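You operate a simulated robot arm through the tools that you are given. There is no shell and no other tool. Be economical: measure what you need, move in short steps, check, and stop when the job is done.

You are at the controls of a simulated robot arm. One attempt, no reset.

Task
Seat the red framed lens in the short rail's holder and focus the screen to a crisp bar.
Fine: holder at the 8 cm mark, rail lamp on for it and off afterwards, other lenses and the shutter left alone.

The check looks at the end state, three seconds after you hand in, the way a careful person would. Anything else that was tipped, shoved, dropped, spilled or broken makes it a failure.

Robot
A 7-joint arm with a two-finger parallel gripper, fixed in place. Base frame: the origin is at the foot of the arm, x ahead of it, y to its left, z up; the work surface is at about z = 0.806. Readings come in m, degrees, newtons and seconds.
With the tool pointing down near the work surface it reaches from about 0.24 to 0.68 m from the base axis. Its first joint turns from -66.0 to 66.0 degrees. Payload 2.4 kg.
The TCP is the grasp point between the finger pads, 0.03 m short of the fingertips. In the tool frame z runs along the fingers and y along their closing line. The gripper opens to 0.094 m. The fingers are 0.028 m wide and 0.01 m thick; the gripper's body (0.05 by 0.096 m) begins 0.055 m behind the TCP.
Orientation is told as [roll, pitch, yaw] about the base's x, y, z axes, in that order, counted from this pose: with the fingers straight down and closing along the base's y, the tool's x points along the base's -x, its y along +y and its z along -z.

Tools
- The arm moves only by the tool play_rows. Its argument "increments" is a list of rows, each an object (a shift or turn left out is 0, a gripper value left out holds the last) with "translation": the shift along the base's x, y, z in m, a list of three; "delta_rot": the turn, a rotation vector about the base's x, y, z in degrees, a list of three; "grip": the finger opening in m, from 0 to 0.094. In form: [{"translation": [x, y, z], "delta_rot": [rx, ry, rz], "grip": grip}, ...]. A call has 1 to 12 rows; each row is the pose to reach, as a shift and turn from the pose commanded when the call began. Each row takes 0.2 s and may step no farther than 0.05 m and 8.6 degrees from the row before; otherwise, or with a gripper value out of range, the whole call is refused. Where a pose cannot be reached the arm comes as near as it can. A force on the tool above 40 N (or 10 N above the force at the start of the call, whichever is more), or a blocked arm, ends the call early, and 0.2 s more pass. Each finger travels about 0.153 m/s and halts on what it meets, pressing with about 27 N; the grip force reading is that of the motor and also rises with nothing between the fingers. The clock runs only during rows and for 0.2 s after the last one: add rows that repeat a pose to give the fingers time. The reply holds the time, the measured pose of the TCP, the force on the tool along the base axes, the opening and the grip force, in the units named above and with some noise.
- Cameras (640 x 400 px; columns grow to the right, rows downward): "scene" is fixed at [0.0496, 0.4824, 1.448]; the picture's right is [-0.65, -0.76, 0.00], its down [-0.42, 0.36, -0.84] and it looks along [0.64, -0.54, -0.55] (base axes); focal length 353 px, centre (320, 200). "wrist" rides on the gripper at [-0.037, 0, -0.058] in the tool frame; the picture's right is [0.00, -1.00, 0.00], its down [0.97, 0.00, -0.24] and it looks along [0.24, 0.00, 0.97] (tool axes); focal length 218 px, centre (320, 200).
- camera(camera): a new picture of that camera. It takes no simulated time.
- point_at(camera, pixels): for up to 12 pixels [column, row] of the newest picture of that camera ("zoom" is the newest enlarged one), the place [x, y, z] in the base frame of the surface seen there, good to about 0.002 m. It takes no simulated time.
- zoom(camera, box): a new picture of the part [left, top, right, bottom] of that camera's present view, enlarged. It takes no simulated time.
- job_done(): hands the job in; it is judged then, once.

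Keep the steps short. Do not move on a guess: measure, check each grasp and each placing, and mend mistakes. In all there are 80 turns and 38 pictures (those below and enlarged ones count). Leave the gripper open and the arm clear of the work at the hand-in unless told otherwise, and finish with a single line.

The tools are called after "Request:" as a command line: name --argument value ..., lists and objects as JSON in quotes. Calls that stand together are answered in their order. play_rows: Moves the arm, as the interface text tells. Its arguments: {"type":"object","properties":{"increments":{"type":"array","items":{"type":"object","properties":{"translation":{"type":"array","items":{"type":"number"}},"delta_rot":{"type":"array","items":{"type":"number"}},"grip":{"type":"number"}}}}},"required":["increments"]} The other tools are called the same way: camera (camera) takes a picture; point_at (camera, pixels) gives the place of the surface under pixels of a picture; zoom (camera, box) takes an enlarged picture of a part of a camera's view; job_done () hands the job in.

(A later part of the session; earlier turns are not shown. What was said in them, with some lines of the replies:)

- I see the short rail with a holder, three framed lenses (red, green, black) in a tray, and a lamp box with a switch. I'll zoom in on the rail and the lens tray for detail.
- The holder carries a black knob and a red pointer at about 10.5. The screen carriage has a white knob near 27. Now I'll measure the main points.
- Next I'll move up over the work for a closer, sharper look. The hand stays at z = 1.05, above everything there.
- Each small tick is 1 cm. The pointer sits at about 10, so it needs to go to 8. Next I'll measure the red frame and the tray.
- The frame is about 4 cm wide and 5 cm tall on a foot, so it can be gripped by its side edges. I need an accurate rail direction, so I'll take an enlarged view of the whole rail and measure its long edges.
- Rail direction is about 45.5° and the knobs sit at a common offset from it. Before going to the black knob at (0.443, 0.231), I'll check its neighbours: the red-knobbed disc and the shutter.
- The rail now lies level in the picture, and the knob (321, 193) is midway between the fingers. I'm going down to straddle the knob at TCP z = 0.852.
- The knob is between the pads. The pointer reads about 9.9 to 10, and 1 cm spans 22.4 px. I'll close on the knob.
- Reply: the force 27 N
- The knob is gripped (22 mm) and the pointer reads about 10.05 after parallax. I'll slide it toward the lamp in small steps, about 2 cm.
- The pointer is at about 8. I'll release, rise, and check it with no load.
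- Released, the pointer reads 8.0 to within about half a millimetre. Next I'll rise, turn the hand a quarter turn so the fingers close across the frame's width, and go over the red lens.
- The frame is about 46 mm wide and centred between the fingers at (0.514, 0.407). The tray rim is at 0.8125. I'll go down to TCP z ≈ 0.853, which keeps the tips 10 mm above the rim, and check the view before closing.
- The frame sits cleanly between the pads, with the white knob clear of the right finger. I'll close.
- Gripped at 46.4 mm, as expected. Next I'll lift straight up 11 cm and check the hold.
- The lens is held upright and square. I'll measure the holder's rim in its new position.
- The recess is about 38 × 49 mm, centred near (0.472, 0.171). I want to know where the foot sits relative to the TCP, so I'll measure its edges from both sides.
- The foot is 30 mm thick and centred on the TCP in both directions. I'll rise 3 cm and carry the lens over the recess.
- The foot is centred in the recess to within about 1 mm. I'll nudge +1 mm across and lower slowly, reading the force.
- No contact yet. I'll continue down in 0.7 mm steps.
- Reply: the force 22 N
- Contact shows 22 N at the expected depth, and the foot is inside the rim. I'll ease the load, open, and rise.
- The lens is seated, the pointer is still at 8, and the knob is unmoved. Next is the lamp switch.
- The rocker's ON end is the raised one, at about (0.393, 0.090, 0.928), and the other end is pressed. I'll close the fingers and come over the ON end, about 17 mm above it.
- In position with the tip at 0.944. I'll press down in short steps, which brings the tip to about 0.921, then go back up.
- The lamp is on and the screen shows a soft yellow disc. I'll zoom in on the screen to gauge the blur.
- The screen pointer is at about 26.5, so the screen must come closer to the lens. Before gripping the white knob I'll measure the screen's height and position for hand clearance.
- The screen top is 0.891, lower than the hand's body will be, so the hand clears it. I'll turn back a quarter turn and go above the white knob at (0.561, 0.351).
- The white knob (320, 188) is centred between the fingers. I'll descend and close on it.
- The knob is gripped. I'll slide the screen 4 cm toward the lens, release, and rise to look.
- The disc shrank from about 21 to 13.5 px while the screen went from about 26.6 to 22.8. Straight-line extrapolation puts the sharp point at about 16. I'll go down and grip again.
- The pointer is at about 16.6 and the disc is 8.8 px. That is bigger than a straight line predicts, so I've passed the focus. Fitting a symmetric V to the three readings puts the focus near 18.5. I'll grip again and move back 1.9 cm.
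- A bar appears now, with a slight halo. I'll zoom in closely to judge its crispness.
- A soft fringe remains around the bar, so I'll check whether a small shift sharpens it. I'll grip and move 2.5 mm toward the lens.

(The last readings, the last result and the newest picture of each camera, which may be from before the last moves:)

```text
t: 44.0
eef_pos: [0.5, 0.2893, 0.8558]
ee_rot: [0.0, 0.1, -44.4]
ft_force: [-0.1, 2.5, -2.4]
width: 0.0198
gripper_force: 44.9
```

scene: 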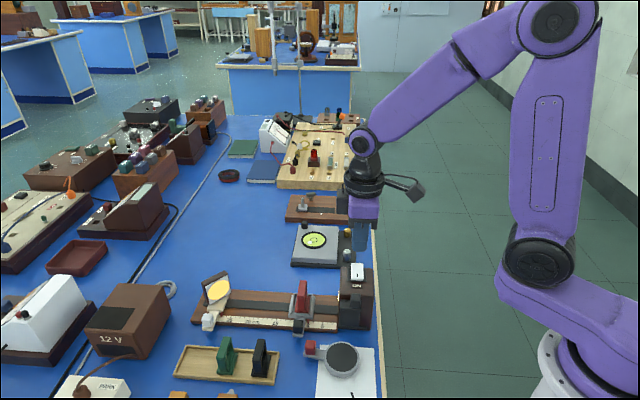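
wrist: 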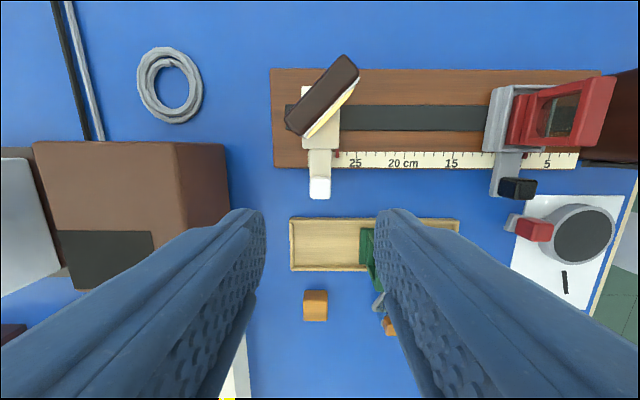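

Request:
play_rows --increments '[{"grip": 0.03}, {"grip": 0.045}, {"translation": [0, 0, 0.045]}, {"translation": [0, 0, 0.09]}, {"translation": [0, 0, 0.13]}, {"translation": [0, 0, 0.17]}]'

Request:
zoom --camera "scene" --box '[246, 270, 270, 306]'

```text
t: 45.4
eef_pos: [0.4999, 0.2882, 1.0271]
ee_rot: [-0.1, 0.1, -44.6]
ft_force: [0.8, -0.3, 0.2]
width: 0.0449
gripper_force: 0.0
```

```text
11.11 times, centred on (258, 288) of scene
```

zoom: 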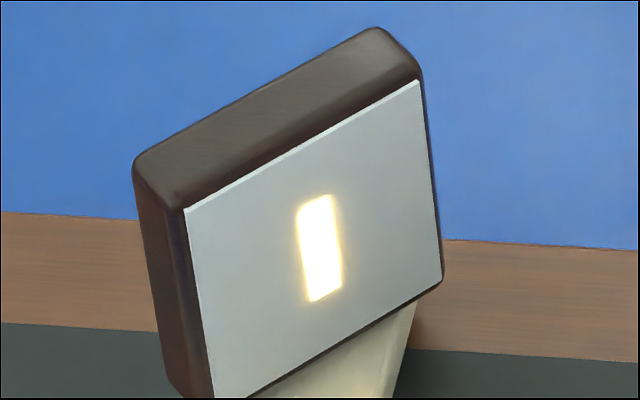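

It is tighter: the left fringe narrowed and the edges are cleaner. I'll step 2.5 mm further the same way to bracket the optimum.

Request:
play_rows --increments '[{"translation": [0, 0, -0.045]}, {"translation": [0, 0, -0.09]}, {"translation": [0, 0, -0.13]}, {"translation": [0, 0, -0.155]}, {"translation": [0, 0, -0.17]}, {"translation": [0, 0, -0.17]}, {"translation": [0, 0, -0.17], "grip": 0.03}, {"translation": [0, 0, -0.17], "grip": 0.012}, {"translation": [0, 0, -0.17], "grip": 0.012}]'

Request:
play_rows --increments '[{"translation": [-0.0009, -0.0009, 0]}, {"translation": [-0.0018, -0.0018, 0]}, {"translation": [-0.0018, -0.0018, 0]}, {"translation": [-0.0018, -0.0018, 0], "grip": 0.03}, {"translation": [-0.0018, -0.0018, 0], "grip": 0.045}, {"translation": [-0.0018, -0.0018, 0.045]}, {"translation": [-0.0018, -0.0018, 0.09]}, {"translation": [-0.0018, -0.0018, 0.13]}, {"translation": [-0.0018, -0.0018, 0.17]}]'

Request:
zoom --camera "scene" --box '[246, 270, 270, 306]'

```text
t: 47.4
eef_pos: [0.5009, 0.2887, 0.8569]
ee_rot: [0.0, 0.0, -44.7]
ft_force: [0.8, 1.6, -3.1]
width: 0.0199
gripper_force: 45.3
```

```text
t: 49.4
eef_pos: [0.4986, 0.2857, 1.0276]
ee_rot: [0.0, 0.0, -44.5]
ft_force: [0.2, -0.1, 0.0]
width: 0.0451
gripper_force: 0.1
```

```text
11.11 times, centred on (258, 288) of scene
```

zoom: 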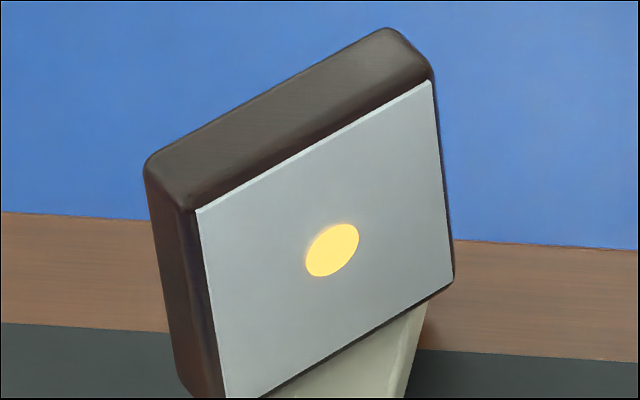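

That step overshot: the image is a disc again. The crisp window covers the two earlier positions, about 4 cm scale mm 18.3–18.55, and ends just past the nearer one. I'll go back 4 mm, to midway between those two bar positions.

Request:
play_rows --increments '[{"translation": [0, 0, -0.045]}, {"translation": [0, 0, -0.09]}, {"translation": [0, 0, -0.13]}, {"translation": [0, 0, -0.155]}, {"translation": [0, 0, -0.17]}, {"translation": [0, 0, -0.17]}, {"translation": [0, 0, -0.17], "grip": 0.03}, {"translation": [0, 0, -0.17], "grip": 0.012}, {"translation": [0, 0, -0.17], "grip": 0.012}]'

Request:
play_rows --increments '[{"translation": [0.001, 0.001, 0]}, {"translation": [0.002, 0.002, 0]}, {"translation": [0.0028, 0.0029, 0]}, {"translation": [0.0028, 0.0029, 0]}, {"translation": [0.0028, 0.0029, 0]}]'

```text
t: 51.4
eef_pos: [0.499, 0.2878, 0.8562]
ee_rot: [0.0, 0.0, -44.6]
ft_force: [0.2, 1.6, -4.7]
width: 0.0196
gripper_force: 45.5
```

```text
t: 52.6
eef_pos: [0.5015, 0.2899, 0.8563]
ee_rot: [0.0, 0.0, -44.5]
ft_force: [-2.0, -0.5, -9.1]
width: 0.02
gripper_force: 45.6
```

The carriage is at the intended midpoint (s = 0.5578). I'll release, rise, and look.

Request:
play_rows --increments '[{"grip": 0.03}, {"grip": 0.045}, {"translation": [0, 0, 0.045]}, {"translation": [0, 0, 0.09]}, {"translation": [0, 0, 0.13]}, {"translation": [0, 0, 0.17]}]'

Request:
zoom --camera "scene" --box '[246, 270, 270, 306]'

```text
t: 54.0
eef_pos: [0.5007, 0.2885, 1.026]
ee_rot: [-0.1, 0.0, -44.5]
ft_force: [-0.2, -0.3, 0.3]
width: 0.0449
gripper_force: 0.1
```

```text
11.11 times, centred on (258, 288) of scene
```

zoom: 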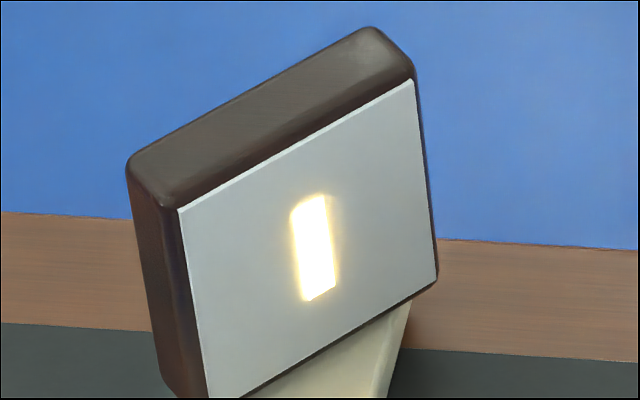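

The bar is crisp at the centred position. Now for the lamp: I'll rise, turn back, and come over the rocker's OFF end at about (0.414, 0.068) with the fingers closed.

Request:
play_rows --increments '[{"translation": [-0.004, -0.015, 0], "delta_rot": [0, 0, 7.5], "grip": 0.02}, {"translation": [-0.011, -0.033, 0], "delta_rot": [0, 0, 15], "grip": 0.0}, {"translation": [-0.018, -0.052, 0], "delta_rot": [0, 0, 22.5]}, {"translation": [-0.026, -0.072, 0], "delta_rot": [0, 0, 30]}, {"translation": [-0.034, -0.092, 0], "delta_rot": [0, 0, 37.5]}, {"translation": [-0.042, -0.112, 0], "delta_rot": [0, 0, 45]}, {"translation": [-0.05, -0.132, 0], "delta_rot": [0, 0, 52.5]}, {"translation": [-0.058, -0.152, 0], "delta_rot": [0, 0, 60]}, {"translation": [-0.066, -0.172, 0], "delta_rot": [0, 0, 67.5]}, {"translation": [-0.074, -0.192, 0], "delta_rot": [0, 0, 75]}, {"translation": [-0.082, -0.21, 0], "delta_rot": [0, 0, 82.5]}, {"translation": [-0.0867, -0.2204, -0.03], "delta_rot": [0, 0, 90]}]'

```text
t: 56.6
eef_pos: [0.4133, 0.0695, 0.996]
ee_rot: [0.0, -0.1, 45.7]
ft_force: [0.1, -0.2, 0.3]
width: 0.0
gripper_force: 27.3
```

Request:
play_rows --increments '[{"translation": [0.001, -0.001, -0.03]}, {"translation": [0.001, -0.001, -0.037]}, {"translation": [0.001, -0.001, -0.041]}, {"translation": [0.001, -0.001, -0.0435]}, {"translation": [0.001, -0.001, -0.0455]}, {"translation": [0.001, -0.001, -0.03]}, {"translation": [0.001, -0.001, 0.0]}, {"translation": [0.001, -0.001, 0.04]}, {"translation": [0.001, -0.001, 0.08], "grip": 0.08}, {"translation": [0.001, -0.001, 0.1], "grip": 0.08}]'

Request:
zoom --camera "scene" --box '[170, 250, 390, 390]'

```text
t: 58.8
eef_pos: [0.4161, 0.0691, 1.0954]
ee_rot: [0.0, 0.1, 45.5]
ft_force: [-0.4, 0.0, -0.2]
width: 0.0797
gripper_force: 0.0
```

```text
2.86 times, centred on (280, 320) of scene
```

zoom: 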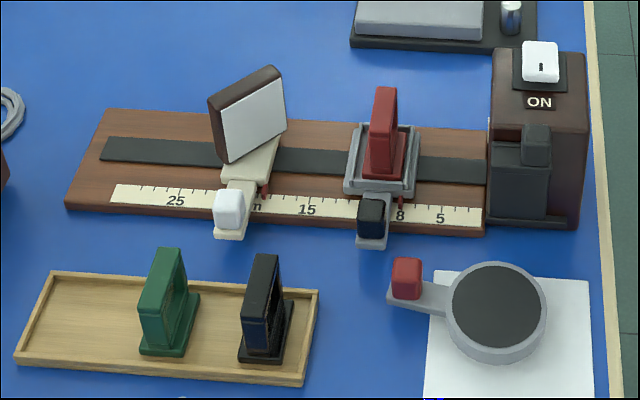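

The lamp is off and the screen is dark. The lens is seated with the pointer at 8, the other lenses and the shutter are untouched, and the gripper is open and clear. I'm handing in.

Request:
job_done

```text
The job is handed in.
```

The red lens is seated in the holder at the 8 cm mark, the screen showed a crisp bar at about 18.4 cm, the lamp is off again, and the other lenses and the shutter were left alone.
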